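You operate a simulated robot arm through the tools that you are given. There is no shell and no other tool. Be economical: measure what you need, move in short steps, check, and stop when the job is done.

You run a simulated two-armed robot. Do the job below in one go: nothing can be reset, and whatever is moved stays where it is left.

Task
On the top of the desk, fold the rag in half.

Only the result counts: the job must be done as asked and must still hold three seconds after the hand-in. Knocking over, shifting, dropping, spilling or breaking anything else fails it. Flat cloth is picked up by pressing the open fingertips on it (5 to 10 N) and closing them slowly along it; thin cloth reads only 2 to 8 mm in the jaws.

Robot
Two 7-joint arms with two-finger parallel grippers on one trunk, on a base that drives. Base frame: it is fixed to the floor where the robot stands at the start and does not move with it; the origin is under the middle of the robot, x ahead of it, y to its left, z up; the surface under the hand at the start is at about z = 76. Units: cm, rad, N and s.
The left shoulder is at the start at [7, 13.4, 107.6], the right one opposite. With the tool pointing down near the work surface each hand reaches from about 10 to 64 cm from the robot's upright axis, wherever it stands, measured 20 degrees to its own side. Places, roughly: top of the desk [60, 40, 80]. Payload 1.57 kg a hand.
The tool frame of a hand sits at the grasp point between the pads (the TCP): z along the fingers, y along the line on which they close. The tips reach 3 cm beyond it. The gripper opens to 8 cm. The fingers are 1.7 cm wide and 1.2 cm thick; the gripper's body (4 by 8.2 cm) begins 8 cm behind the TCP.
Orientation is that of the tool frame in the base frame, as a unit quaternion [w, x, y, z]. With the fingers straight down and closing along the base's y, the tool's x points along the base's -x, its y along +y and its z along -z.

Tools
- The arms move only by the tool send_rows. It takes "left_commands", "right_commands" or both (then of equal length, played together; a hand with none holds still); each is a list of rows, each a list of 7 numbers: the shift along the tool's x, y, z in units of 25 mm (1.0 is 25 mm), then the turn, a rotation vector about the tool's x, y, z in units of 6 degrees (1.0 is 6 degrees), then the closure, from 0 (fully open) to 1 (shut). In form: [[tx, ty, tz, ax, ay, az, jaw], ...]. A call has 1 to 8 rows; each row shifts and turns the commanded pose from where the row before left it, along the tool's axes as they then stand. A call with a number of a shift or a turn outside -1 to 1 is refused whole. Each row takes 0.2 s and may step no farther than 5 cm and 0.15 rad from the row before; otherwise, or with a gripper value out of range, the whole call is refused. Where a pose cannot be reached the arm comes as near as it can. A force on the tool above 40 N (or 10 N above the force at the start of the call, whichever is more), or a blocked arm, ends the call early, and 0.2 s more pass. The fingers move at their own pace (about 15.3 cm/s each) and stop on an object; they squeeze with about 26 N. The grip force told is the motor's: it shows also when the fingers shut on nothing. Time passes only in rows, and 0.2 s behind the last, so rows that do not move let the fingers close. The reply holds the time, the measured pose of the TCP, the force on the tool along the base axes, the opening and the grip force, in the units named above and with some noise, with the torque about the TCP (base axes, N m) and any sound that the robot's microphone picked up.
- Cameras (640 x 400 px; columns grow to the right, rows downward): "scene" is now at [13, 3.13, 130.8]; the picture's right is [0.31, -0.95, 0.00], its down [-0.68, -0.22, -0.70] and it looks along [0.67, 0.22, -0.71] (base axes); focal length 262 px, centre (320, 200). "left" rides on the left gripper at [7.2, 0.7, -12.2] in its tool frame; the picture's right is [-0.09, 1.00, 0.00], its down [-0.84, -0.08, -0.54] and it looks along [-0.54, -0.05, 0.84] (tool axes); focal length 238 px, centre (320, 200). "right" rides on the right gripper at [7.2, -0.7, -12.2] in its tool frame; the picture's right is [0.09, 1.00, 0.00], its down [-0.84, 0.08, -0.54] and it looks along [-0.54, 0.05, 0.84] (tool axes); focal length 238 px, centre (320, 200). There is no depth. A picture from a camera that has moved, and an enlarged one, comes with that camera's place and axes in the base frame and with its lens. The place of the scene camera against the robot may be out by one fixed shift of up to 2.5 cm in any direction.
- grab_frame(camera): a new picture of that camera. It takes no simulated time.
- raise_lower(by): slides the trunk up (or, below 0, down) by that many cm; the arms and the scene camera ride with it, the base frame stays. It gives what a move gives, with no picture.
- roll_base(legs): drives the robot by 1 to 6 legs, each [ahead, left, turn to the left] in cm, cm and rad, along the robot's own axes; the way and the turn of a leg run together, so that a leg with both is an arc; at most 150 cm and 3.142 rad a leg. The arms and the cameras ride along, it lands a little off, and it stops where it bumps. It gives what a move gives.
- head_to(pan, tilt): turns the head with the scene camera to pan (to the left, within 1.501 rad either way) and tilt (down, from -0.506 to 1.204), counted from straight ahead of the robot. It gives what a move gives.
- inspect(camera, box): a new picture of the part [left, top, right, bottom] of that camera's present view, enlarged. It takes no simulated time.
- sign_off(): hands the job in; it is judged then, once.

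Work in short steps. Places have to be worked out from the pictures, the camera data and where the tool is seen: move nearer, look again, correct. Check each grasp and each placing, and mend what went wrong. You have 120 turns and 108 pictures in all, those below and enlarged ones among them. Open the grippers and draw the arms clear of the work before you hand the job in, unless the task says otherwise; then end with one line.

The tools are called after "Emit:" as a command line: name --argument value ..., lists and objects as JSON in quotes. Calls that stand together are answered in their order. send_rows: Moves the arms, as the interface text tells. Its arguments: {"type":"object","properties":{"left_commands":{"type":"array"},"right_commands":{"type":"array"}},"required":[]} The other tools are called the same way: raise_lower (by) slides the trunk up or down; roll_base (legs) drives the base; head_to (pan, tilt) turns the head that bears the scene camera; grab_frame (camera) takes a picture; inspect (camera, box) takes an enlarged picture of a part of a camera's view; sign_off () hands the job in.

At the start:

```text
time_s: 0.0
left_tool_pos: [41.67, 30.66, 102.11]
left_orientation: [0.0, 0.0, 1.0, 0.0]
left_wrist_force: [-0.7, 0.1, 0.6]
left_ft_torque: [-0.05, -0.01, -0.01]
left_gripper_width: 8.0
left_grasp_force: 0.1
right_tool_pos: [44.69, -13.49, 94.3]
right_orientation: [0.001, 0.0, 1.0, 0.0]
right_wrist_force: [-0.7, 0.0, 0.7]
right_ft_torque: [0.01, -0.01, 0.01]
right_gripper_width: 7.98
right_grasp_force: 0.1
trunk travel left (down, up): [-65.0, 29.0]
robot x, y, heading: [-0.34, 0.08, 0.001]
head pan, tilt: [0.314, 0.792]
```

scene: 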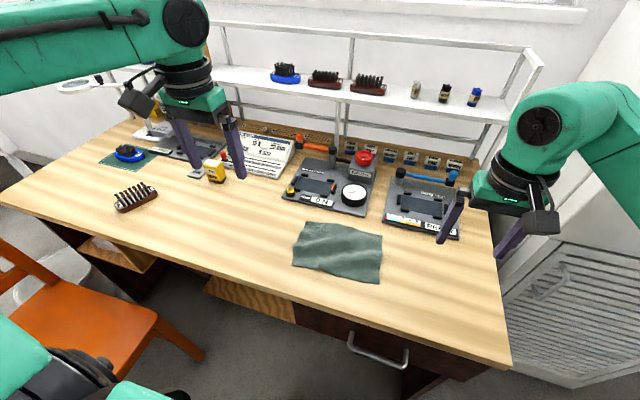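
right: 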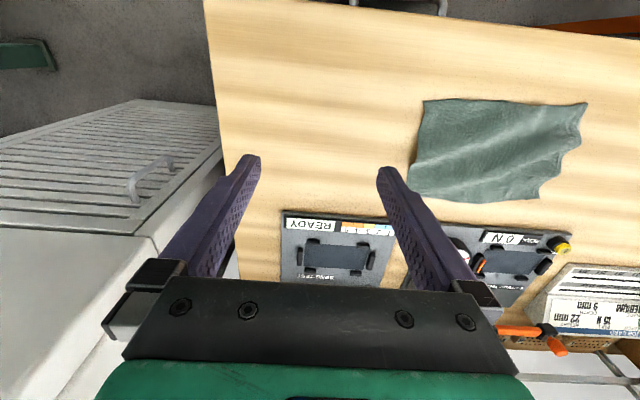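
left: 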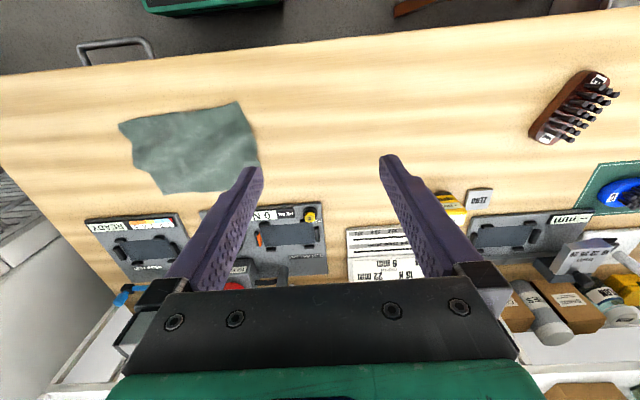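

The rag is about 20 cm (y) by 13.5 cm (x). From the right hand camera its near corners are at about (41.7, -1) and (40.3, 18.7), and its far edge is at x of about 54.5. I'll bring both hands above the near corners with the jaws half open.

Emit:
send_rows --right_commands '[[0.085, 0.75, 0.33, 0, 0, 0, 0.5], [0.085, 0.75, 0.33, 0, 0, 0, 0.5], [0.085, 0.75, 0.33, 0, 0, 0, 0.5], [0.085, 0.75, 0.33, 0, 0, 0, 0.5], [0.085, 0.75, 0.33, 0, 0, 0, 0.5], [0.085, 0.75, 0.33, 0, 0, 0, 0.5], [0.085, 0.75, 0.33, 0, 0, 0, 0.5], [0.085, 0.75, 0.33, 0, 0, 0, 0.5]]' --left_commands '[[0, -0.73, 0.72, 0, 0, 0, 0.5], [0, -0.73, 0.72, 0, 0, 0, 0.5], [0, -0.73, 0.72, 0, 0, 0, 0.5], [0, -0.73, 0.72, 0, 0, 0, 0.5], [0, -0.73, 0.72, 0, 0, 0, 0.5], [0, -0.73, 0.72, 0, 0, 0, 0.5], [0, -0.73, 0.72, 0, 0, 0, 0.5], [0, -0.73, 0.72, 0, 0, 0, 0.5]]'

```text
time_s: 1.8
left_tool_pos: [41.79, 16.1, 87.47]
left_orientation: [0.0, 0.0, 1.0, -0.001]
left_wrist_force: [0.4, 0.0, -0.4]
left_ft_torque: [0.02, 0.01, -0.02]
left_gripper_width: 4.01
left_grasp_force: 0.0
right_tool_pos: [43.2, 1.63, 87.61]
right_orientation: [0.0, -0.001, 1.0, 0.0]
right_wrist_force: [-0.7, -0.6, -0.2]
right_ft_torque: [0.0, 0.01, 0.01]
right_gripper_width: 3.98
right_grasp_force: 0.2
trunk travel left (down, up): [-65.0, 29.0]
robot x, y, heading: [0.18, 0.06, -0.002]
head pan, tilt: [0.314, 0.792]
```

Both hands are about 8 cm above touching height. I'll look at them relative to the corners.

Emit:
grab_frame --camera "right"

Emit:
grab_frame --camera "left"

Emit:
grab_frame --camera "scene"

```text
104 pictures are left
camera right: at [35.95, 0.97, 99.8], right [-0.09, 1.0, 0.0], down [0.84, 0.08, 0.54], along [0.54, 0.05, -0.84], focal length 238 px, centre (320, 200)
```

right: 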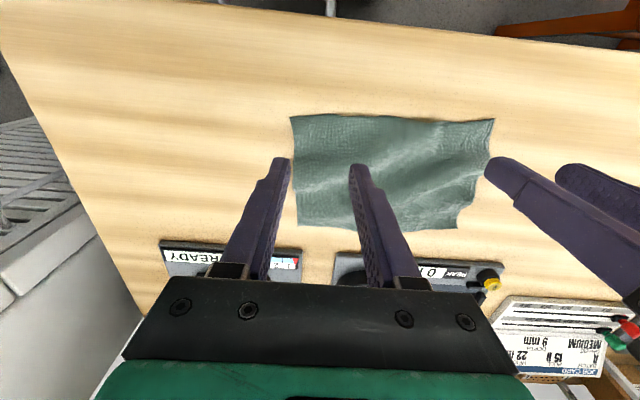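

```text
103 pictures are left
camera left: at [34.54, 16.8, 99.75], right [0.09, 1.0, 0.0], down [0.84, -0.08, 0.54], along [0.54, -0.05, -0.84], focal length 238 px, centre (320, 200)
```

left: 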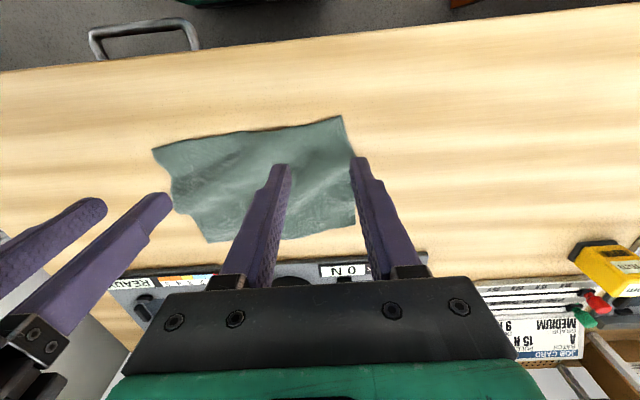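

```text
102 pictures are left
camera scene: at [13.08, 3.15, 130.8], right [0.31, -0.95, 0.0], down [-0.68, -0.22, -0.7], along [0.67, 0.22, -0.71], focal length 262 px, centre (320, 200)
```

scene: 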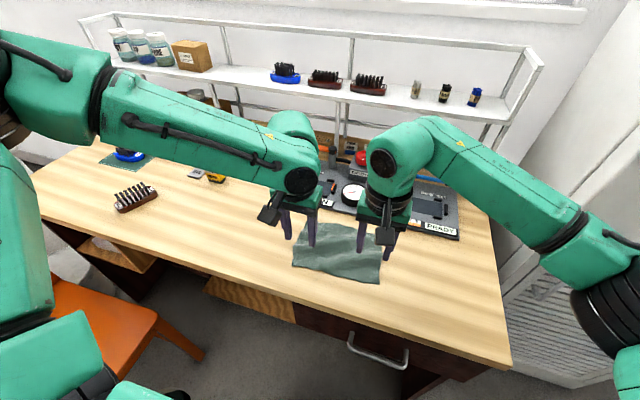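

From both wrist views the corners are NR (41.7, -1.5), NL (40.3, 18.4), FR (55.2, -0.2) and FL (53.7, 20). I'll shift slightly towards the near edge and descend to just above the cloth.

Emit:
send_rows --right_commands '[[0.12, -0.12, 0.75, 0, 0, 0, 0.55], [0.12, -0.12, 0.75, 0, 0, 0, 0.55], [0, 0, 0.75, 0, 0, 0, 0.55], [0, 0, 0.5, 0, 0, 0, 0.55], [0, 0, 0, 0, 0, 0, 0.55]]' --left_commands '[[0.06, 0, 0.75, 0, 0, 0, 0.55], [0.06, 0, 0.75, 0, 0, 0, 0.55], [0, 0, 0.75, 0, 0, 0, 0.55], [0, 0, 0.5, 0, 0, 0, 0.55], [0, 0, 0, 0, 0, 0, 0.55]]'

Emit:
grab_frame --camera "right"

Emit:
grab_frame --camera "left"

```text
time_s: 3.0
left_tool_pos: [41.4, 16.34, 80.83]
left_orientation: [0.001, 0.0, 1.0, 0.0]
left_wrist_force: [0.3, 0.3, 0.3]
left_ft_torque: [0.0, -0.02, -0.01]
left_gripper_width: 3.61
left_grasp_force: 0.1
right_tool_pos: [42.42, 0.89, 80.63]
right_orientation: [0.0, -0.001, 1.0, 0.0]
right_wrist_force: [-0.7, 0.8, 0.4]
right_ft_torque: [-0.04, 0.01, 0.03]
right_gripper_width: 3.59
right_grasp_force: 0.0
trunk travel left (down, up): [-65.0, 29.0]
robot x, y, heading: [-0.18, 0.2, -0.002]
head pan, tilt: [0.314, 0.792]
```

```text
101 pictures are left
camera right: at [35.23, 0.29, 92.89], right [-0.09, 1.0, 0.0], down [0.84, 0.08, 0.54], along [0.54, 0.05, -0.84], focal length 238 px, centre (320, 200)
```

right: 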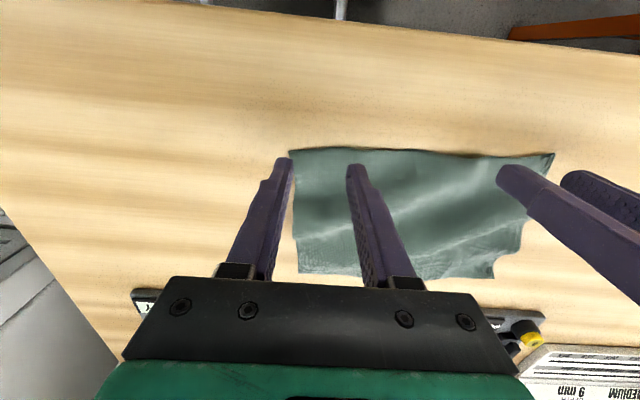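

```text
100 pictures are left
camera left: at [34.2, 16.88, 92.96], right [0.09, 1.0, 0.0], down [0.84, -0.08, 0.54], along [0.54, -0.05, -0.84], focal length 238 px, centre (320, 200)
```

left: 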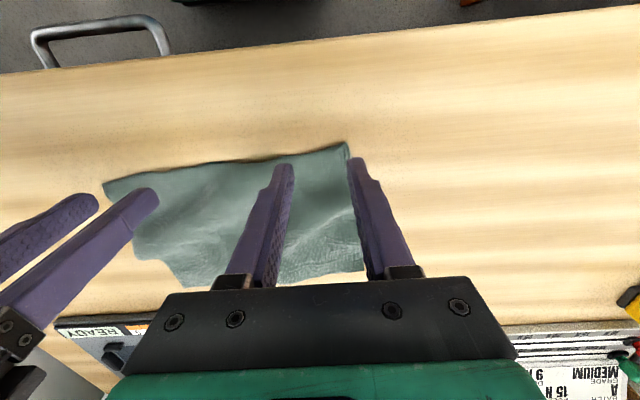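

The outer fingers sit right on the side edges, so I'll shift each hand about 0.7 cm inward and 0.5 cm deeper into the cloth, then come down to near contact.

Emit:
send_rows --right_commands '[[-0.2, 0.26, 0.2, 0, 0, 0, 0.58], [0, 0, 0.2, 0, 0, 0, 0.58], [0, 0, 0.12, 0, 0, 0, 0.58], [0, 0, 0, 0, 0, 0, 0.58]]' --left_commands '[[-0.2, -0.3, 0.2, 0, 0, 0, 0.58], [0, 0, 0.2, 0, 0, 0, 0.58], [0, 0, 0.15, 0, 0, 0, 0.58], [0, 0, 0, 0, 0, 0, 0.58]]'

Emit:
grab_frame --camera "right"

Emit:
grab_frame --camera "left"

```text
time_s: 4.0
left_tool_pos: [41.93, 15.57, 79.43]
left_orientation: [-0.001, -0.001, 1.0, 0.0]
left_wrist_force: [-0.3, -0.5, 0.3]
left_ft_torque: [0.02, -0.02, 0.0]
left_gripper_width: 3.36
left_grasp_force: 0.0
right_tool_pos: [42.91, 1.54, 79.45]
right_orientation: [0.0, 0.0, 1.0, 0.0]
right_wrist_force: [-0.3, 0.2, -0.6]
right_ft_torque: [0.0, -0.03, 0.03]
right_gripper_width: 3.36
right_grasp_force: 0.1
trunk travel left (down, up): [-65.0, 29.0]
robot x, y, heading: [0.31, -0.23, 0.002]
head pan, tilt: [0.314, 0.792]
```

```text
99 pictures are left
camera right: at [35.76, 0.95, 91.61], right [-0.09, 1.0, 0.0], down [0.84, 0.08, 0.54], along [0.54, 0.05, -0.84], focal length 238 px, centre (320, 200)
```

right: 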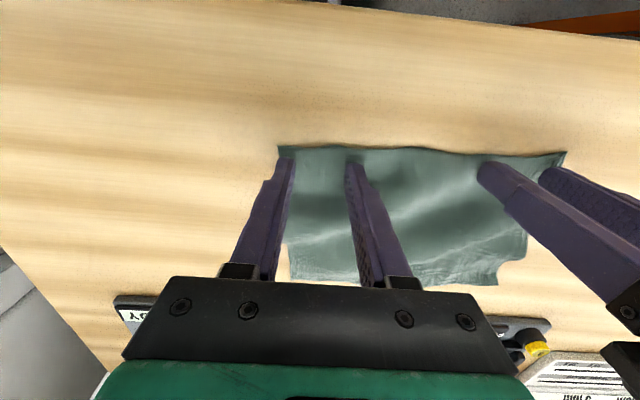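

```text
98 pictures are left
camera left: at [34.7, 16.09, 91.59], right [0.09, 1.0, 0.0], down [0.84, -0.08, 0.54], along [0.54, -0.05, -0.84], focal length 238 px, centre (320, 200)
```

left: 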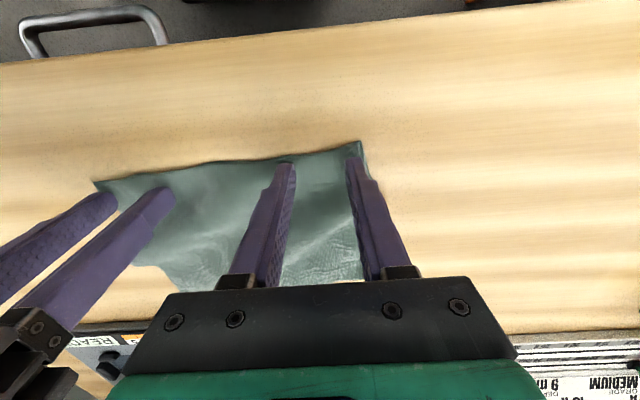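

Both pairs of fingertips are now over the cloth. I'll press down in small steps and watch the force.

Emit:
send_rows --right_commands '[[0, 0, 0.08, 0, 0, 0, 0.58], [0, 0, 0.08, 0, 0, 0, 0.58], [0, 0, 0, 0, 0, 0, 0.58]]' --left_commands '[[0, 0, 0.08, 0, 0, 0, 0.58], [0, 0, 0.08, 0, 0, 0, 0.58], [0, 0, 0, 0, 0, 0, 0.58]]'

```text
time_s: 4.8
left_tool_pos: [41.85, 15.44, 79.1]
left_orientation: [0.002, 0.0, 1.0, 0.0]
left_wrist_force: [2.4, 1.0, 9.4]
left_ft_torque: [0.06, -0.05, 0.02]
left_gripper_width: 3.38
left_grasp_force: 0.0
right_tool_pos: [42.99, 1.57, 79.12]
right_orientation: [0.002, 0.0, 1.0, 0.0]
right_wrist_force: [1.9, 0.8, 10.4]
right_ft_torque: [-0.08, -0.04, -0.01]
right_gripper_width: 3.36
right_grasp_force: 0.0
trunk travel left (down, up): [-65.0, 29.0]
robot x, y, heading: [0.18, -0.1, 0.001]
head pan, tilt: [0.314, 0.792]
```

Both hands press with about 9 to 10 N. I'll ease up very slightly and close slowly.

Emit:
send_rows --right_commands '[[0, 0, -0.01, 0, 0, 0, 0.64], [0, 0, 0, 0, 0, 0, 0.7], [0, 0, 0, 0, 0, 0, 0.76], [0, 0, 0, 0, 0, 0, 0.82], [0, 0, 0, 0, 0, 0, 0.88], [0, 0, 0, 0, 0, 0, 0.94], [0, 0, 0, 0, 0, 0, 1], [0, 0, 0, 0, 0, 0, 1]]' --left_commands '[[0, 0, -0.01, 0, 0, 0, 0.64], [0, 0, 0, 0, 0, 0, 0.7], [0, 0, 0, 0, 0, 0, 0.76], [0, 0, 0, 0, 0, 0, 0.82], [0, 0, 0, 0, 0, 0, 0.88], [0, 0, 0, 0, 0, 0, 0.94], [0, 0, 0, 0, 0, 0, 1], [0, 0, 0, 0, 0, 0, 1]]'

Emit:
grab_frame --camera "right"

Emit:
grab_frame --camera "left"

```text
time_s: 6.6
left_tool_pos: [41.74, 15.29, 79.18]
left_orientation: [0.002, 0.0, 1.0, -0.003]
left_wrist_force: [3.8, -22.8, 5.8]
left_ft_torque: [-0.7, -0.07, 0.17]
left_gripper_width: 0.25
left_grasp_force: 23.8
right_tool_pos: [42.85, 1.76, 79.19]
right_orientation: [0.001, -0.002, 1.0, 0.002]
right_wrist_force: [-3.9, 22.8, 9.7]
right_ft_torque: [0.72, 0.11, 0.08]
right_gripper_width: 0.24
right_grasp_force: 24.1
trunk travel left (down, up): [-65.0, 29.0]
robot x, y, heading: [0.14, 0.06, -0.0]
head pan, tilt: [0.314, 0.792]
```

```text
97 pictures are left
camera right: at [35.57, 1.01, 91.35], right [-0.1, 1.0, 0.0], down [0.84, 0.08, 0.54], along [0.54, 0.06, -0.84], focal length 238 px, centre (320, 200)
```

right: 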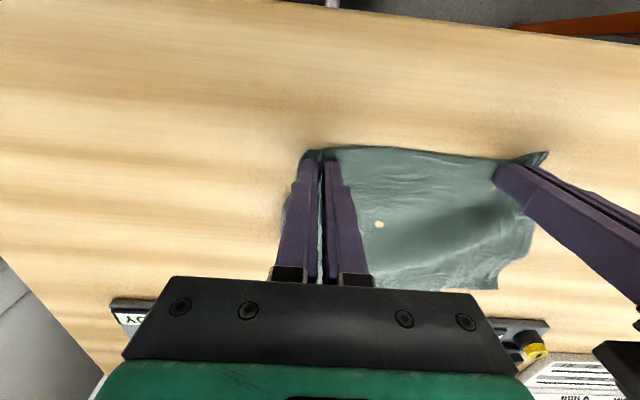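

```text
96 pictures are left
camera left: at [34.55, 16.01, 91.3], right [0.09, 1.0, 0.0], down [0.83, -0.08, 0.55], along [0.54, -0.05, -0.84], focal length 238 px, centre (320, 200)
```

left: 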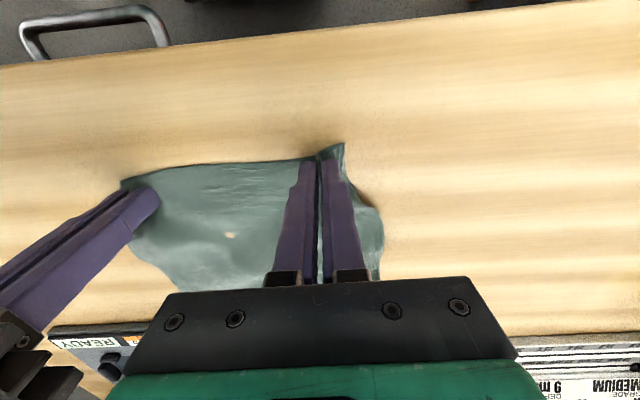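

Both jaws hold cloth (2.5 mm), but it's stretched tight between the hands, about 23 N sideways. I'll bring the hands slightly together and carry the edge up through the first half of the arc.

Emit:
send_rows --right_commands '[[0, 0.16, -0.1, 0, 0, 0, 1], [-0.04, 0, -0.43, 0, 0, 0, 1], [-0.125, 0, -0.41, 0, 0, 0, 1], [-0.2, 0, -0.38, 0, 0, 0, 1], [-0.27, 0, -0.33, 0, 0, 0, 1], [-0.33, 0, -0.27, 0, 0, 0, 1], [-0.38, 0, -0.2, 0, 0, 0, 1], [-0.41, 0, -0.12, 0, 0, 0, 1]]' --left_commands '[[0, -0.16, -0.1, 0, 0, 0, 1], [-0.04, 0, -0.43, 0, 0, 0, 1], [-0.125, 0, -0.41, 0, 0, 0, 1], [-0.2, 0, -0.38, 0, 0, 0, 1], [-0.27, 0, -0.33, 0, 0, 0, 1], [-0.33, 0, -0.27, 0, 0, 0, 1], [-0.38, 0, -0.2, 0, 0, 0, 1], [-0.41, 0, -0.12, 0, 0, 0, 1]]'

Emit:
grab_frame --camera "right"

Emit:
inspect --camera "scene" --box '[230, 150, 450, 300]'

```text
time_s: 8.4
left_tool_pos: [46.41, 14.93, 84.69]
left_orientation: [0.0, -0.001, 1.0, 0.0]
left_wrist_force: [1.6, -6.0, 0.0]
left_ft_torque: [-0.19, -0.03, 0.09]
left_gripper_width: 0.25
left_grasp_force: 24.2
right_tool_pos: [47.47, 2.01, 84.66]
right_orientation: [0.0, 0.0, 1.0, 0.0]
right_wrist_force: [-1.2, 6.0, -0.5]
right_ft_torque: [0.14, 0.01, 0.0]
right_gripper_width: 0.23
right_grasp_force: 23.7
trunk travel left (down, up): [-65.0, 29.0]
robot x, y, heading: [-0.16, 0.21, -0.001]
head pan, tilt: [0.314, 0.792]
```

```text
95 pictures are left
camera right: at [40.22, 1.35, 96.86], right [-0.09, 1.0, 0.0], down [0.84, 0.08, 0.54], along [0.54, 0.05, -0.84], focal length 238 px, centre (320, 200)
```

right: 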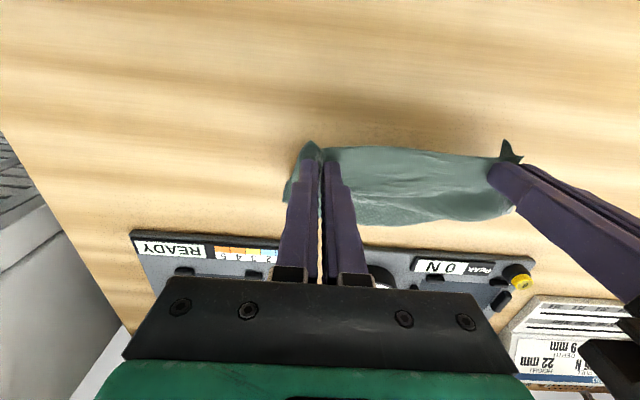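

```text
2.67 times, centred on (340, 225) of scene
camera zoom: at [13.07, 3.15, 130.8], right [0.31, -0.95, 0.0], down [-0.68, -0.22, -0.7], along [0.67, 0.22, -0.71], focal length 697 px, centre (267, 133)
```

zoom: 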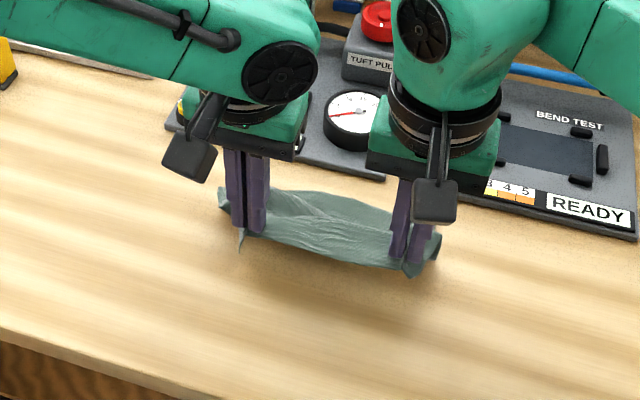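

The edge is lifted cleanly and the far edge seems to have stayed at x of about 55. I'll carry on over and down onto the far edge.

Emit:
send_rows --right_commands '[[-0.51, 0.04, 0.04, 0, 0, 0, 1], [-0.49, 0, 0.12, 0, 0, 0, 1], [-0.45, 0, 0.19, 0, 0, 0, 1], [-0.39, 0, 0.25, 0, 0, 0, 1], [-0.32, 0, 0.31, 0, 0, 0, 1], [-0.24, 0, 0.35, 0, 0, 0, 1], [-0.15, 0, 0.2, 0, 0, 0, 1], [-0.05, 0, 0.1, 0, 0, 0, 1]]' --left_commands '[[-0.48, -0.04, 0.04, 0, 0, 0, 1], [-0.47, 0, 0.12, 0, 0, 0, 1], [-0.43, 0, 0.19, 0, 0, 0, 1], [-0.37, 0, 0.25, 0, 0, 0, 1], [-0.31, 0, 0.31, 0, 0, 0, 1], [-0.23, 0, 0.35, 0, 0, 0, 1], [-0.14, 0, 0.2, 0, 0, 0, 1], [-0.05, 0, 0.1, 0, 0, 0, 1]]'

Emit:
grab_frame --camera "right"

Emit:
grab_frame --camera "left"

Emit:
inspect --camera "scene" --box '[230, 150, 450, 300]'

```text
time_s: 10.2
left_tool_pos: [50.53, 16.05, 81.94]
left_orientation: [0.003, 0.001, 1.0, -0.005]
left_wrist_force: [9.5, -34.4, -2.7]
left_ft_torque: [-1.02, -0.35, 0.23]
left_gripper_width: 0.42
left_grasp_force: 24.8
left hand out of reach, approached as far as the arm can: row 4, 5, 6, 7
right_tool_pos: [53.67, 2.56, 80.9]
right_orientation: [-0.003, -0.003, 1.0, 0.005]
right_wrist_force: [-10.8, 34.7, 3.6]
right_ft_torque: [1.09, 0.35, 0.09]
right_gripper_width: 0.3
right_grasp_force: 24.5
trunk travel left (down, up): [-65.0, 29.0]
robot x, y, heading: [-0.17, 0.07, 0.002]
head pan, tilt: [0.314, 0.792]
```

```text
93 pictures are left
camera right: at [46.47, 1.71, 93.03], right [-0.1, 1.0, 0.01], down [0.84, 0.08, 0.54], along [0.54, 0.06, -0.84], focal length 238 px, centre (320, 200)
```

right: 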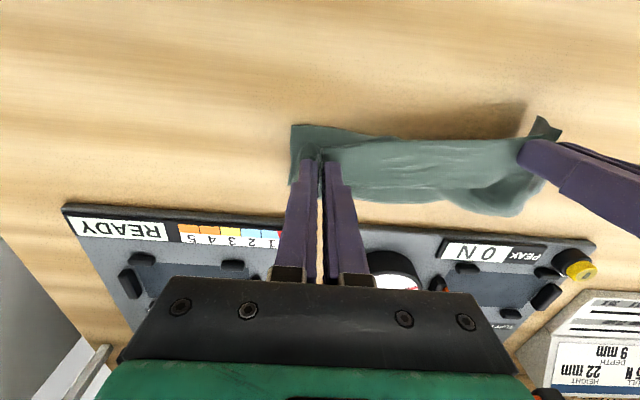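

```text
92 pictures are left
camera left: at [43.25, 16.88, 94.01], right [0.09, 1.0, -0.01], down [0.83, -0.07, 0.55], along [0.55, -0.06, -0.84], focal length 238 px, centre (320, 200)
```

left: 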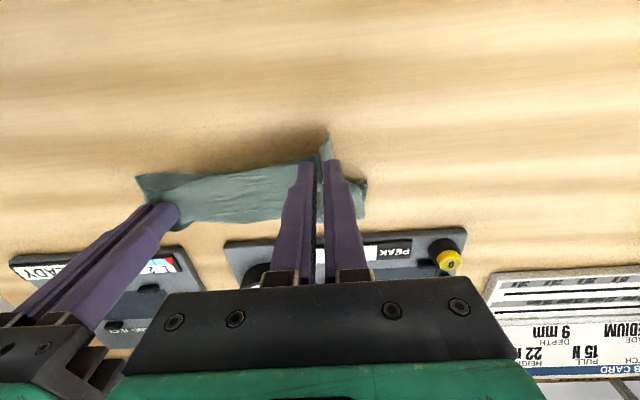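

```text
2.67 times, centred on (340, 225) of scene
camera zoom: at [13.01, 3.13, 130.8], right [0.31, -0.95, 0.0], down [-0.68, -0.22, -0.7], along [0.67, 0.22, -0.71], focal length 697 px, centre (267, 133)
```

zoom: 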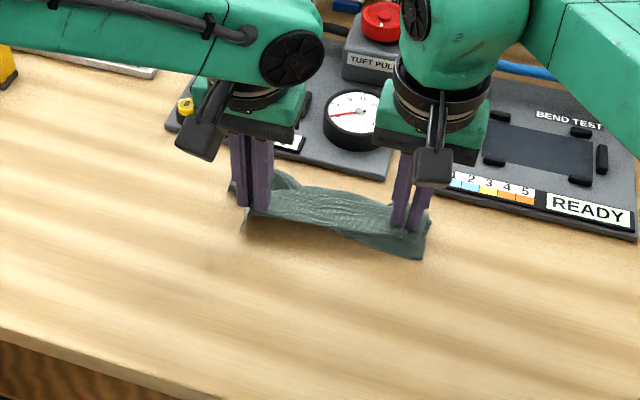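

The left hand fell short, at x 50.5 when it should be about 52.8, and the cloth is tight at about 34 N. I'll relax by moving the right hand toward the left and see where the left one settles.

Emit:
send_rows --right_commands '[[0, 0.3, 0, 0, 0, 0, 1], [0, 0.2, 0, 0, 0, 0, 1], [0, 0, 0, 0, 0, 0, 1]]' --left_commands '[[0, 0, 0, 0, 0, 0, 1], [0, 0, 0, 0, 0, 0, 1], [0, 0, 0, 0, 0, 0, 1]]'

```text
time_s: 11.0
left_tool_pos: [50.49, 16.41, 81.81]
left_orientation: [0.002, -0.001, 1.0, -0.001]
left_wrist_force: [6.9, -21.8, -1.8]
left_ft_torque: [-0.65, -0.24, 0.13]
left_gripper_width: 0.24
left_grasp_force: 23.9
right_tool_pos: [53.72, 3.36, 80.66]
right_orientation: [-0.001, 0.0, 1.0, 0.001]
right_wrist_force: [-6.8, 21.2, 1.9]
right_ft_torque: [0.66, 0.27, 0.1]
right_gripper_width: 0.26
right_grasp_force: 23.4
trunk travel left (down, up): [-65.0, 29.0]
robot x, y, heading: [-0.03, 0.12, -0.001]
head pan, tilt: [0.314, 0.792]
```

The tension dropped to 21 N. I'll try moving the left hand forward and inward in small steps.

Emit:
send_rows --left_commands '[[-0.2, -0.2, 0, 0, 0, 0, 1], [-0.2, -0.2, 0, 0, 0, 0, 1], [0, 0, 0, 0, 0, 0, 1]]' --right_commands '[[0, 0, 0, 0, 0, 0, 1], [0, 0, 0, 0, 0, 0, 1], [0, 0, 0, 0, 0, 0, 1]]'

```text
time_s: 11.8
left_tool_pos: [50.35, 16.15, 81.94]
left_orientation: [0.002, -0.001, 1.0, -0.002]
left_wrist_force: [7.2, -17.5, -2.2]
left_ft_torque: [-0.58, -0.21, 0.16]
left_gripper_width: 0.24
left_grasp_force: 24.0
left hand out of reach, approached as far as the arm can: row 1, 2
right_tool_pos: [53.85, 3.34, 80.76]
right_orientation: [0.0, 0.0, 1.0, 0.0]
right_wrist_force: [-6.5, 18.8, 1.9]
right_ft_torque: [0.61, 0.21, 0.07]
right_gripper_width: 0.25
right_grasp_force: 24.2
trunk travel left (down, up): [-65.0, 29.0]
robot x, y, heading: [-0.04, -0.27, -0.002]
head pan, tilt: [0.314, 0.792]
```

The left arm is at a limit here, so driving ahead about 4.5 cm would help. First I'll look down at the space between the base and the desk.

Emit:
head_to --pan 0 --tilt 1.2

Emit:
grab_frame --camera "scene"

```text
time_s: 12.7
left_tool_pos: [50.48, 16.19, 81.93]
left_orientation: [0.001, 0.0, 1.0, -0.002]
left_wrist_force: [5.3, -17.9, -1.8]
left_ft_torque: [-0.52, -0.21, 0.15]
left_gripper_width: 0.24
left_grasp_force: 23.5
right_tool_pos: [53.76, 3.44, 80.65]
right_orientation: [0.0, 0.0, 1.0, 0.001]
right_wrist_force: [-6.6, 16.9, 1.5]
right_ft_torque: [0.57, 0.18, 0.07]
right_gripper_width: 0.23
right_grasp_force: 23.6
trunk travel left (down, up): [-65.0, 29.0]
robot x, y, heading: [-0.23, 0.08, 0.002]
head pan, tilt: [0.0, 1.201]
```

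```text
90 pictures are left
camera scene: at [10.91, 0.63, 127.97], right [0.0, -1.0, 0.0], down [-0.93, 0.0, -0.36], along [0.36, 0.0, -0.93], focal length 262 px, centre (320, 200)
```

scene: 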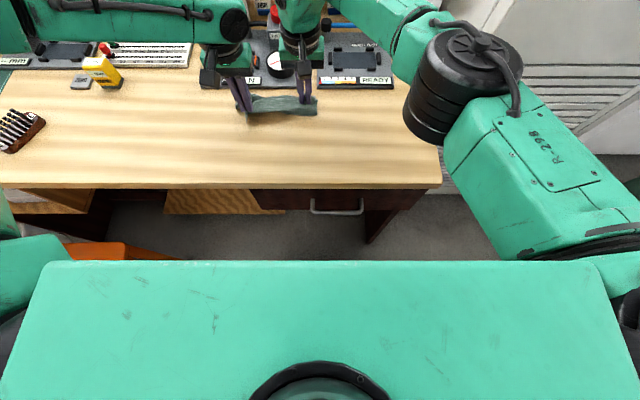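

There is ample room, with at least 6 cm of floor in front of the base and the desk edge at x=34. I'll pull both hands back and up a little so the cloth goes slack, then drive ahead.

Emit:
send_rows --right_commands '[[0.41, -0.02, -0.15, 0, 0, 0, 1], [0.41, -0.02, -0.15, 0, 0, 0, 1], [0.41, 0, -0.15, 0, 0, 0, 1], [0.41, 0, -0.15, 0, 0, 0, 1], [0, 0, 0, 0, 0, 0, 1]]' --left_commands '[[0.23, -0.03, -0.1, 0, 0, 0, 1], [0.23, -0.03, -0.1, 0, 0, 0, 1], [0.23, -0.03, -0.1, 0, 0, 0, 1], [0.23, -0.03, -0.1, 0, 0, 0, 1], [0, 0, 0, 0, 0, 0, 1]]'

```text
time_s: 13.9
left_tool_pos: [48.16, 16.06, 83.03]
left_orientation: [0.0, 0.0, 1.0, 0.0]
left_wrist_force: [0.2, -4.7, -0.6]
left_ft_torque: [-0.15, -0.06, 0.05]
left_gripper_width: 0.23
left_grasp_force: 23.6
right_tool_pos: [49.83, 3.17, 82.16]
right_orientation: [0.0, 0.001, 1.0, -0.002]
right_wrist_force: [-0.4, 5.0, -0.2]
right_ft_torque: [0.16, 0.05, 0.03]
right_gripper_width: 0.23
right_grasp_force: 23.9
trunk travel left (down, up): [-65.0, 29.0]
robot x, y, heading: [0.0, -0.12, -0.002]
head pan, tilt: [0.0, 1.201]
```

The tension is low now. I'll drive 4.5 cm ahead, which carries the hands to about x 54.3 and 52.7.

Emit:
roll_base --legs '[[4.5, 0, 0]]'

Emit:
grab_frame --camera "right"

Emit:
grab_frame --camera "left"

Emit:
head_to --pan 0.2 --tilt 0.85

Emit:
grab_frame --camera "scene"

```text
time_s: 14.8
left_tool_pos: [52.56, 16.05, 83.09]
left_orientation: [0.001, -0.001, 1.0, -0.001]
left_wrist_force: [0.0, -2.4, -0.8]
left_ft_torque: [-0.06, -0.02, -0.01]
left_gripper_width: 0.23
left_grasp_force: 23.3
right_tool_pos: [54.11, 3.31, 82.25]
right_orientation: [0.0, -0.001, 1.0, 0.001]
right_wrist_force: [0.6, 2.3, 0.5]
right_ft_torque: [0.05, 0.03, 0.02]
right_gripper_width: 0.24
right_grasp_force: 23.5
trunk travel left (down, up): [-65.0, 29.0]
robot x, y, heading: [4.6, 0.1, -0.002]
head pan, tilt: [0.0, 1.201]
```

```text
89 pictures are left
camera right: at [46.91, 2.64, 94.49], right [-0.09, 1.0, 0.0], down [0.84, 0.08, 0.54], along [0.54, 0.05, -0.84], focal length 238 px, centre (320, 200)
```

right: 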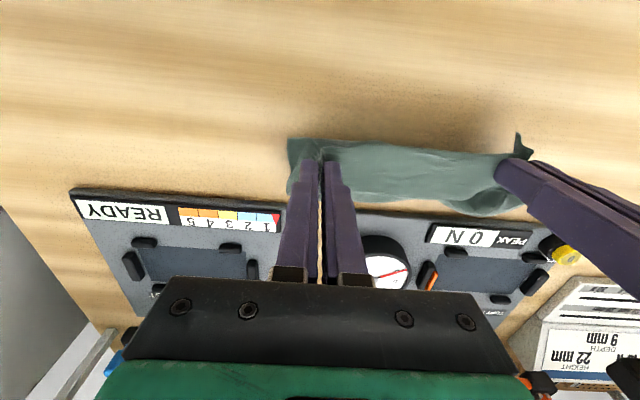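

```text
88 pictures are left
camera left: at [45.25, 16.63, 95.28], right [0.09, 1.0, 0.0], down [0.84, -0.08, 0.54], along [0.54, -0.05, -0.84], focal length 238 px, centre (320, 200)
```

left: 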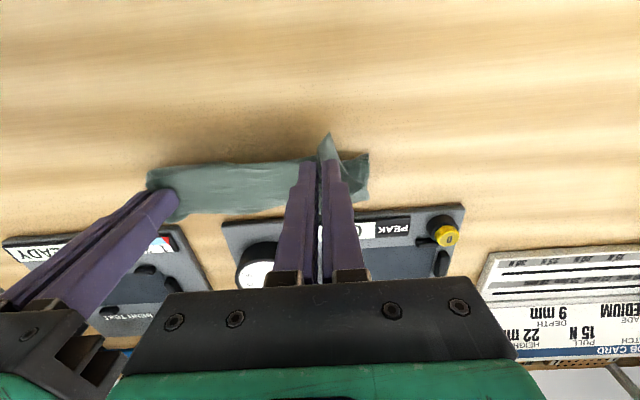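

```text
time_s: 15.6
left_tool_pos: [52.61, 16.09, 83.09]
left_orientation: [0.001, -0.001, 1.0, 0.0]
left_wrist_force: [0.8, -2.0, -0.5]
left_ft_torque: [-0.08, -0.06, 0.03]
left_gripper_width: 0.22
left_grasp_force: 23.5
right_tool_pos: [54.21, 3.29, 82.2]
right_orientation: [0.0, -0.001, 1.0, 0.0]
right_wrist_force: [-0.6, 1.7, 0.8]
right_ft_torque: [0.03, 0.0, 0.02]
right_gripper_width: 0.23
right_grasp_force: 23.6
trunk travel left (down, up): [-65.0, 29.0]
robot x, y, heading: [4.39, 0.26, -0.001]
head pan, tilt: [0.201, 0.85]
```

```text
87 pictures are left
camera scene: at [17.42, 2.19, 130.34], right [0.2, -0.98, 0.0], down [-0.74, -0.15, -0.66], along [0.65, 0.13, -0.75], focal length 262 px, centre (320, 200)
```

scene: 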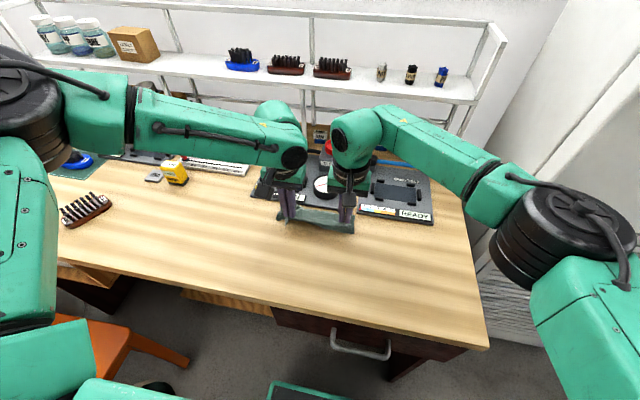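

The drive was fine and the tension is almost gone. The far edge may have been dragged forward, so I'll zoom in to judge it.

Emit:
inspect --camera "scene" --box '[240, 160, 400, 260]'

Emit:
inspect --camera "right" --box '[260, 100, 580, 300]'

Emit:
inspect --camera "left" --box '[100, 100, 420, 300]'

```text
4.00 times, centred on (320, 210) of scene
camera zoom: at [17.42, 2.19, 130.34], right [0.2, -0.98, 0.0], down [-0.74, -0.15, -0.66], along [0.65, 0.13, -0.75], focal length 1046 px, centre (320, 160)
```

zoom: 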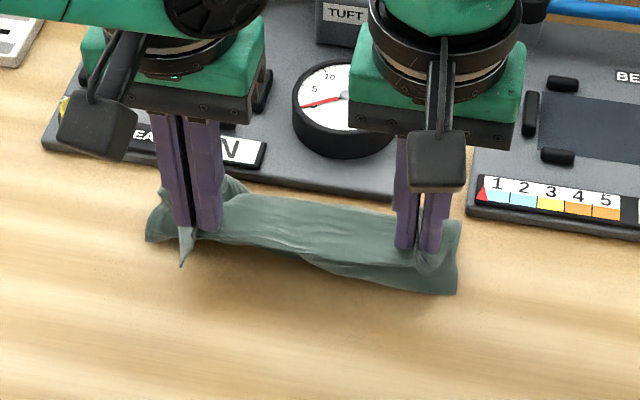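

```text
2.00 times, centred on (420, 200) of right
camera zoom: at [47.02, 2.66, 94.42], right [-0.09, 1.0, 0.0], down [0.84, 0.08, 0.54], along [0.54, 0.05, -0.84], focal length 477 px, centre (120, 200)
```

zoom: 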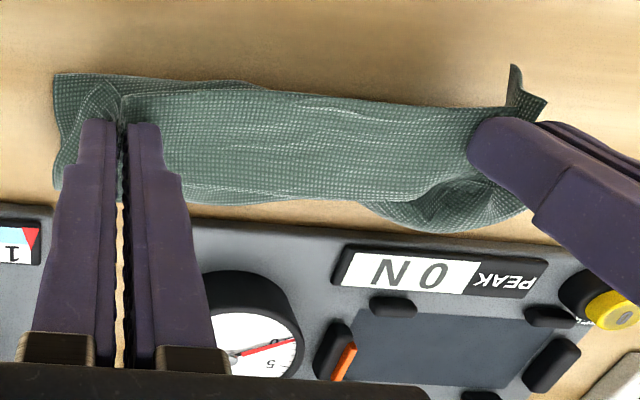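

```text
2.00 times, centred on (260, 200) of left
camera zoom: at [45.37, 16.64, 95.22], right [0.09, 1.0, 0.0], down [0.84, -0.08, 0.54], along [0.54, -0.05, -0.84], focal length 477 px, centre (440, 200)
```

zoom: 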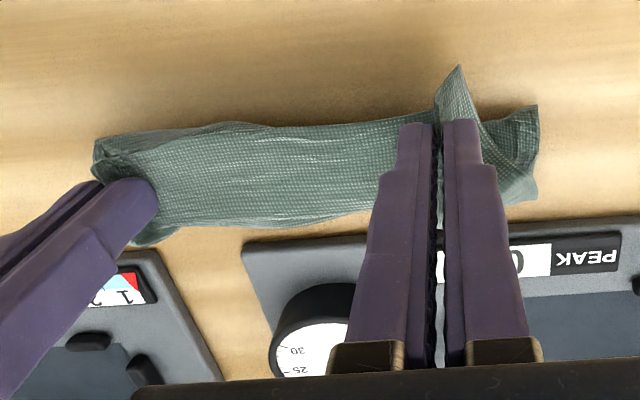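

The near edge is held, but with upright fingers the cloth loops forward, and the whole rag has been dragged about 3.5 cm toward the fixtures. I'll pull the near edge back to spread the rag flat and clear of the fixtures, then redo the fold with tilted fingers.

Emit:
send_rows --right_commands '[[0.71, -0.075, 0.1, 0, 0, 0, 1], [0.71, -0.075, 0.1, 0, 0, 0, 1], [0.71, -0.075, 0.1, 0, 0, 0, 1], [0.71, -0.075, 0.1, 0, 0, 0, 1], [0.71, -0.075, 0.1, 0, 0, 0, 1], [0.71, -0.075, 0.1, 0, 0, 0, 1], [0.71, -0.075, 0.1, 0, 0, 0, 1], [0.71, -0.075, 0.1, 0, 0, 0, 1]]' --left_commands '[[0.71, -0.075, 0.145, 0, 0, 0, 1], [0.71, -0.075, 0.145, 0, 0, 0, 1], [0.71, -0.075, 0.145, 0, 0, 0, 1], [0.71, -0.075, 0.145, 0, 0, 0, 1], [0.71, -0.075, 0.145, 0, 0, 0, 1], [0.71, -0.075, 0.145, 0, 0, 0, 1], [0.71, -0.075, 0.145, 0, 0, 0, 1], [0.71, -0.075, 0.145, 0, 0, 0, 1]]'

Emit:
grab_frame --camera "right"

Emit:
grab_frame --camera "left"

Emit:
grab_frame --camera "scene"

```text
time_s: 17.4
left_tool_pos: [38.38, 14.42, 80.24]
left_orientation: [0.002, -0.001, 1.0, 0.0]
left_wrist_force: [0.3, -1.7, 0.4]
left_ft_torque: [-0.05, 0.0, 0.02]
left_gripper_width: 0.26
left_grasp_force: 23.9
right_tool_pos: [39.95, 1.75, 80.32]
right_orientation: [-0.001, -0.001, 1.0, 0.0]
right_wrist_force: [-1.0, 1.1, 0.0]
right_ft_torque: [0.0, -0.01, -0.02]
right_gripper_width: 0.23
right_grasp_force: 23.8
trunk travel left (down, up): [-65.0, 29.0]
robot x, y, heading: [4.54, 0.3, 0.001]
head pan, tilt: [0.201, 0.85]
```

```text
83 pictures are left
camera right: at [32.79, 1.12, 92.5], right [-0.09, 1.0, 0.0], down [0.84, 0.08, 0.54], along [0.54, 0.05, -0.84], focal length 238 px, centre (320, 200)
```

right: 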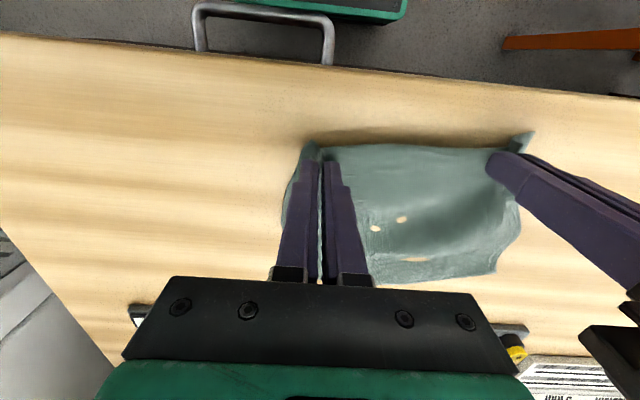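

```text
82 pictures are left
camera left: at [31.06, 15.05, 92.36], right [0.09, 1.0, 0.0], down [0.84, -0.08, 0.54], along [0.54, -0.05, -0.84], focal length 238 px, centre (320, 200)
```

left: 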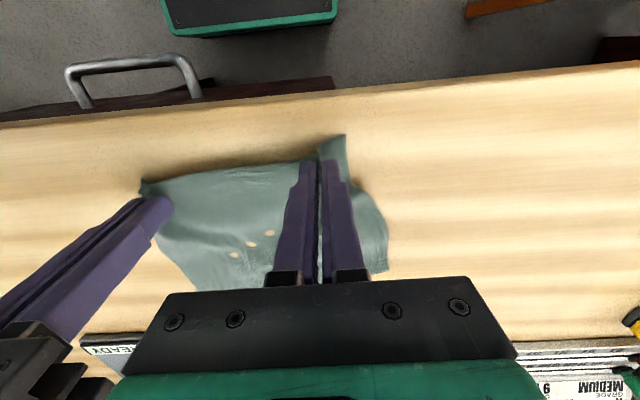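

```text
81 pictures are left
camera scene: at [17.36, 2.19, 130.35], right [0.2, -0.98, 0.0], down [-0.74, -0.15, -0.66], along [0.65, 0.13, -0.75], focal length 262 px, centre (320, 200)
```

scene: 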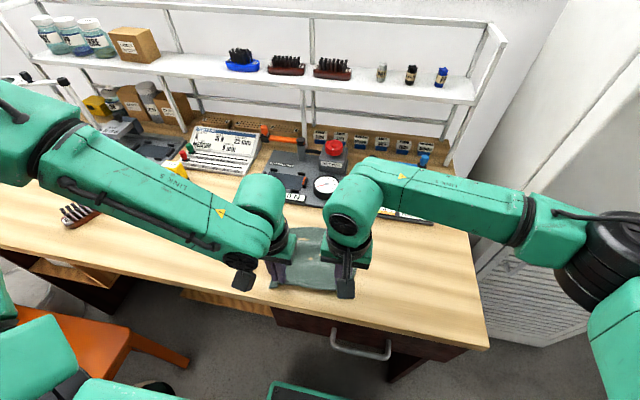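

The rag is flat again, with the far edge at x of about 52 on the right and 50.5 on the left. The pale specks are just the desk showing through the taut cloth. I'll fold forward again, tilting the fingers up to 36° toward the robot so the edge rolls over; this is the first half.

Emit:
send_rows --right_commands '[[-0.11, 0.015, -0.408, 0, 0.375, 0, 1], [-0.11, 0.015, -0.408, 0, 0.375, 0, 1], [-0.235, 0.015, -0.368, 0, 0.375, 0, 1], [-0.235, 0.015, -0.368, 0, 0.375, 0, 1], [-0.34, 0.015, -0.294, 0, 0.375, 0, 1], [-0.34, 0.015, -0.294, 0, 0.375, 0, 1], [-0.417, 0.015, -0.186, 0, 0.375, 0, 1], [-0.417, 0.015, -0.186, 0, 0.375, 0, 1]]' --left_commands '[[-0.11, 0.015, -0.408, 0, 0.375, 0, 1], [-0.11, 0.015, -0.408, 0, 0.375, 0, 1], [-0.235, 0.015, -0.368, 0, 0.375, 0, 1], [-0.235, 0.015, -0.368, 0, 0.375, 0, 1], [-0.34, 0.015, -0.294, 0, 0.375, 0, 1], [-0.34, 0.015, -0.294, 0, 0.375, 0, 1], [-0.417, 0.015, -0.186, 0, 0.375, 0, 1], [-0.417, 0.015, -0.186, 0, 0.375, 0, 1]]'

Emit:
grab_frame --camera "right"

Emit:
inspect --camera "scene" --box '[220, 170, 440, 310]'

```text
time_s: 19.2
left_tool_pos: [44.54, 14.83, 85.35]
left_orientation: [-0.158, 0.0, 0.987, 0.0]
left_wrist_force: [0.6, -3.0, -0.5]
left_ft_torque: [-0.04, -0.01, 0.04]
left_gripper_width: 0.23
left_grasp_force: 23.9
right_tool_pos: [46.28, 2.02, 85.52]
right_orientation: [-0.158, -0.001, 0.987, -0.001]
right_wrist_force: [0.3, 2.5, -0.6]
right_ft_torque: [0.04, 0.0, 0.04]
right_gripper_width: 0.23
right_grasp_force: 23.4
trunk travel left (down, up): [-65.0, 29.0]
robot x, y, heading: [4.66, 0.31, -0.004]
head pan, tilt: [0.201, 0.85]
```

```text
80 pictures are left
camera right: at [43.18, 1.47, 99.25], right [-0.09, 1.0, 0.03], down [0.96, 0.08, 0.26], along [0.25, 0.05, -0.97], focal length 238 px, centre (320, 200)
```

right: 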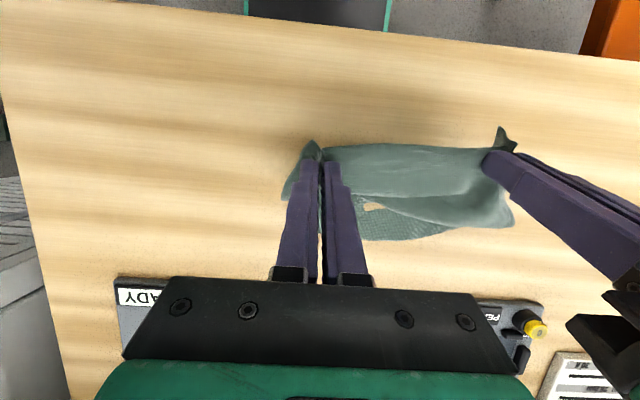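

```text
2.86 times, centred on (330, 240) of scene
camera zoom: at [17.56, 2.21, 130.33], right [0.2, -0.98, 0.0], down [-0.74, -0.15, -0.66], along [0.65, 0.13, -0.75], focal length 747 px, centre (291, 86)
```

zoom: 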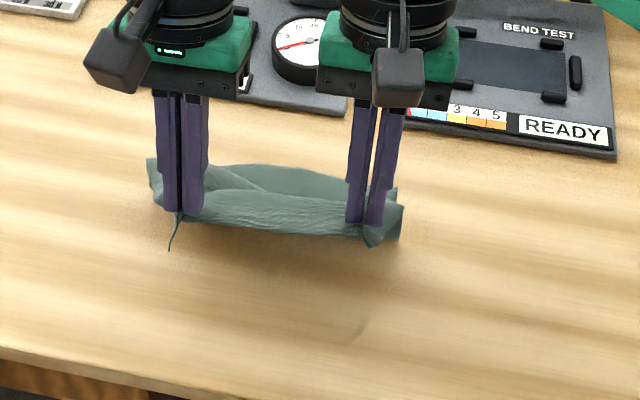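

The cloth is lifted with low tension and still loops a little forward. I'll do the second half with more tilt, up to 45°.

Emit:
send_rows --right_commands '[[-0.475, 0.01, -0.137, 0, 0.5625, 0, 1], [-0.475, 0.01, -0.137, 0, 0.5625, 0, 1], [-0.494, 0.01, 0.022, 0, 0.5625, 0, 1], [-0.494, 0.01, 0.022, 0, 0.5625, 0, 1], [-0.493, 0, 0.168, 0, 0.5625, 0, 1], [-0.493, 0, 0.168, 0, 0.5625, 0, 1]]' --left_commands '[[-0.475, 0.01, -0.137, 0, 0.5625, 0, 1], [-0.475, 0.01, -0.137, 0, 0.5625, 0, 1], [-0.494, 0.01, 0.022, 0, 0.5625, 0, 1], [-0.494, 0.01, 0.022, 0, 0.5625, 0, 1], [-0.493, 0, 0.168, 0, 0.5625, 0, 1], [-0.493, 0, 0.168, 0, 0.5625, 0, 1]]'

Emit:
grab_frame --camera "right"

Emit:
grab_frame --camera "left"

Emit:
inspect --camera "scene" --box '[220, 150, 440, 290]'

```text
time_s: 20.1
left_tool_pos: [45.63, 16.13, 85.92]
left_orientation: [-0.249, 0.0, 0.968, -0.013]
left_wrist_force: [8.4, -27.5, -4.0]
left_ft_torque: [-0.64, -0.27, 0.61]
left_gripper_width: 0.25
left_grasp_force: 23.9
left hand out of reach, approached as far as the arm can: row 2, 3, 4
right_tool_pos: [48.72, 2.97, 84.43]
right_orientation: [-0.266, -0.011, 0.964, 0.006]
right_wrist_force: [-7.8, 26.3, 3.7]
right_ft_torque: [0.78, 0.28, -0.4]
right_gripper_width: 0.26
right_grasp_force: 24.1
right hand out of reach, approached as far as the arm can: row 4
trunk travel left (down, up): [-65.0, 29.0]
robot x, y, heading: [4.55, 0.02, 0.004]
head pan, tilt: [0.201, 0.85]
stopped in row 4 (right hand): the force on the tool passed its limit at 43 N (the readings are from after the stop); the commanded pose is now the measured one
```

```text
78 pictures are left
camera right: at [48.83, 2.1, 98.58], right [-0.1, 0.99, 0.06], down [0.99, 0.1, 0.04], along [0.03, 0.07, -1.0], focal length 238 px, centre (320, 200)
```

right: 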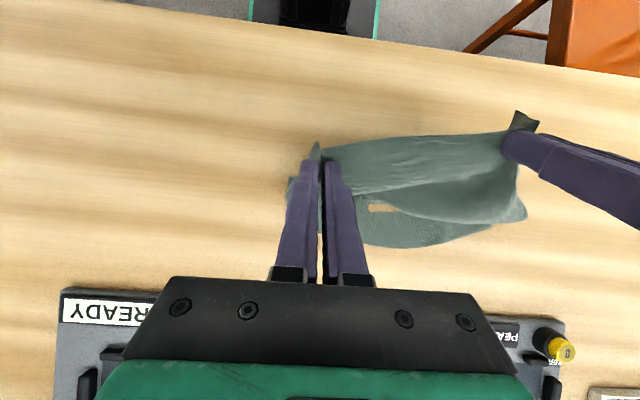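

```text
77 pictures are left
camera left: at [45.16, 17.24, 100.02], right [0.07, 0.99, -0.07], down [0.99, -0.07, 0.07], along [0.07, -0.07, -0.99], focal length 238 px, centre (320, 200)
```

left: 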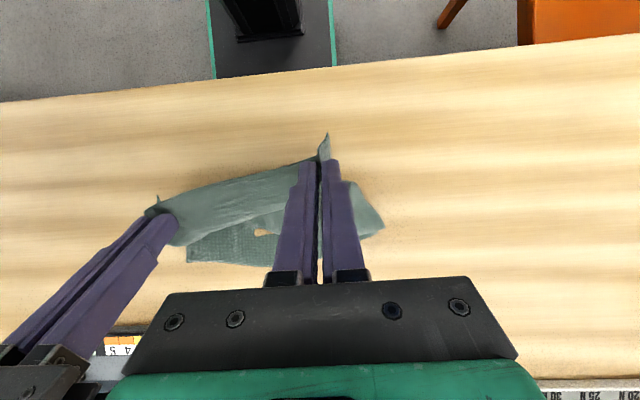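

```text
2.86 times, centred on (330, 220) of scene
camera zoom: at [17.48, 2.26, 130.34], right [0.2, -0.98, 0.0], down [-0.74, -0.15, -0.66], along [0.65, 0.13, -0.75], focal length 747 px, centre (291, 143)
```

zoom: 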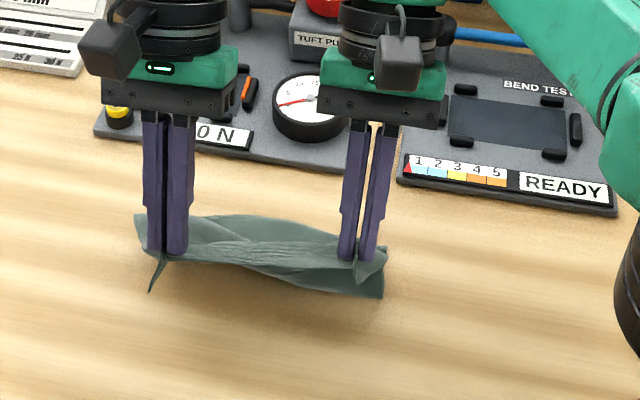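

The left wrist hits its reach limit when tilted this way. I'll spread the rag flat again and fold the far edge toward the robot instead, since that direction has room. First I'll untilt and pull back.

Emit:
send_rows --right_commands '[[0.373, 0, 0.568, 0, -0.858, 0, 1], [0.422, -0.06, 0.533, 0, -0.858, 0, 1], [0.469, -0.07, 0.493, 0, -0.858, 0, 1], [0.511, -0.07, 0.449, 0, -0.858, 0, 1], [0.55, -0.07, 0.401, 0, -0.858, 0, 1], [0.583, -0.07, 0.35, 0, -0.858, 0, 1], [0, 0, 0, 0, 0, 0, 1]]' --left_commands '[[0.256, -0.1, 0.588, 0, -0.8, 0, 1], [0.305, -0.1, 0.565, 0, -0.8, 0, 1], [0.351, -0.1, 0.537, 0, -0.8, 0, 1], [0.395, -0.1, 0.506, 0, -0.8, 0, 1], [0.435, -0.1, 0.471, 0, -0.8, 0, 1], [0.474, -0.1, 0.434, 0, -0.8, 0, 1], [0, 0, 0, 0, 0, 0, 1]]'

Emit:
grab_frame --camera "right"

Emit:
grab_frame --camera "left"

```text
time_s: 21.7
left_tool_pos: [37.95, 14.81, 79.99]
left_orientation: [-0.002, -0.003, 1.0, -0.007]
left_wrist_force: [2.7, -13.9, -1.1]
left_ft_torque: [-0.46, -0.11, 0.1]
left_gripper_width: 0.23
left_grasp_force: 23.3
right_tool_pos: [39.87, 1.62, 79.92]
right_orientation: [0.002, -0.008, 1.0, 0.003]
right_wrist_force: [-2.9, 14.4, 0.6]
right_ft_torque: [0.44, 0.1, 0.03]
right_gripper_width: 0.26
right_grasp_force: 24.0
trunk travel left (down, up): [-65.0, 29.0]
robot x, y, heading: [4.25, 0.13, 0.002]
head pan, tilt: [0.201, 0.85]
```

```text
75 pictures are left
camera right: at [32.55, 0.77, 92.0], right [-0.11, 0.99, 0.01], down [0.83, 0.08, 0.55], along [0.54, 0.06, -0.84], focal length 238 px, centre (320, 200)
```

right: 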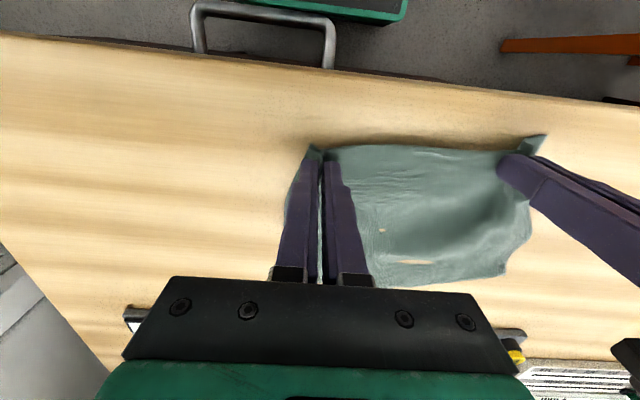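

```text
74 pictures are left
camera left: at [30.74, 15.67, 92.27], right [0.09, 1.0, -0.02], down [0.84, -0.06, 0.54], along [0.54, -0.06, -0.84], focal length 238 px, centre (320, 200)
```

left: 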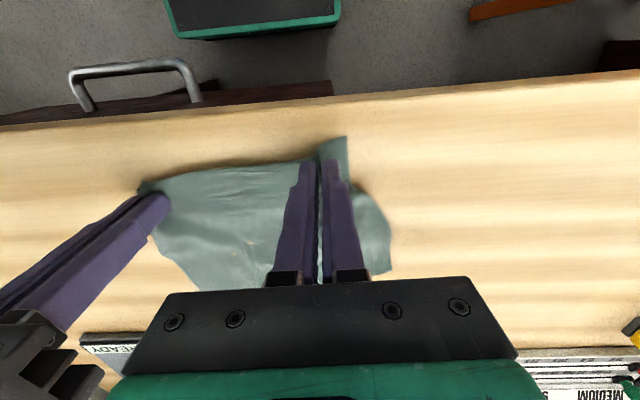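

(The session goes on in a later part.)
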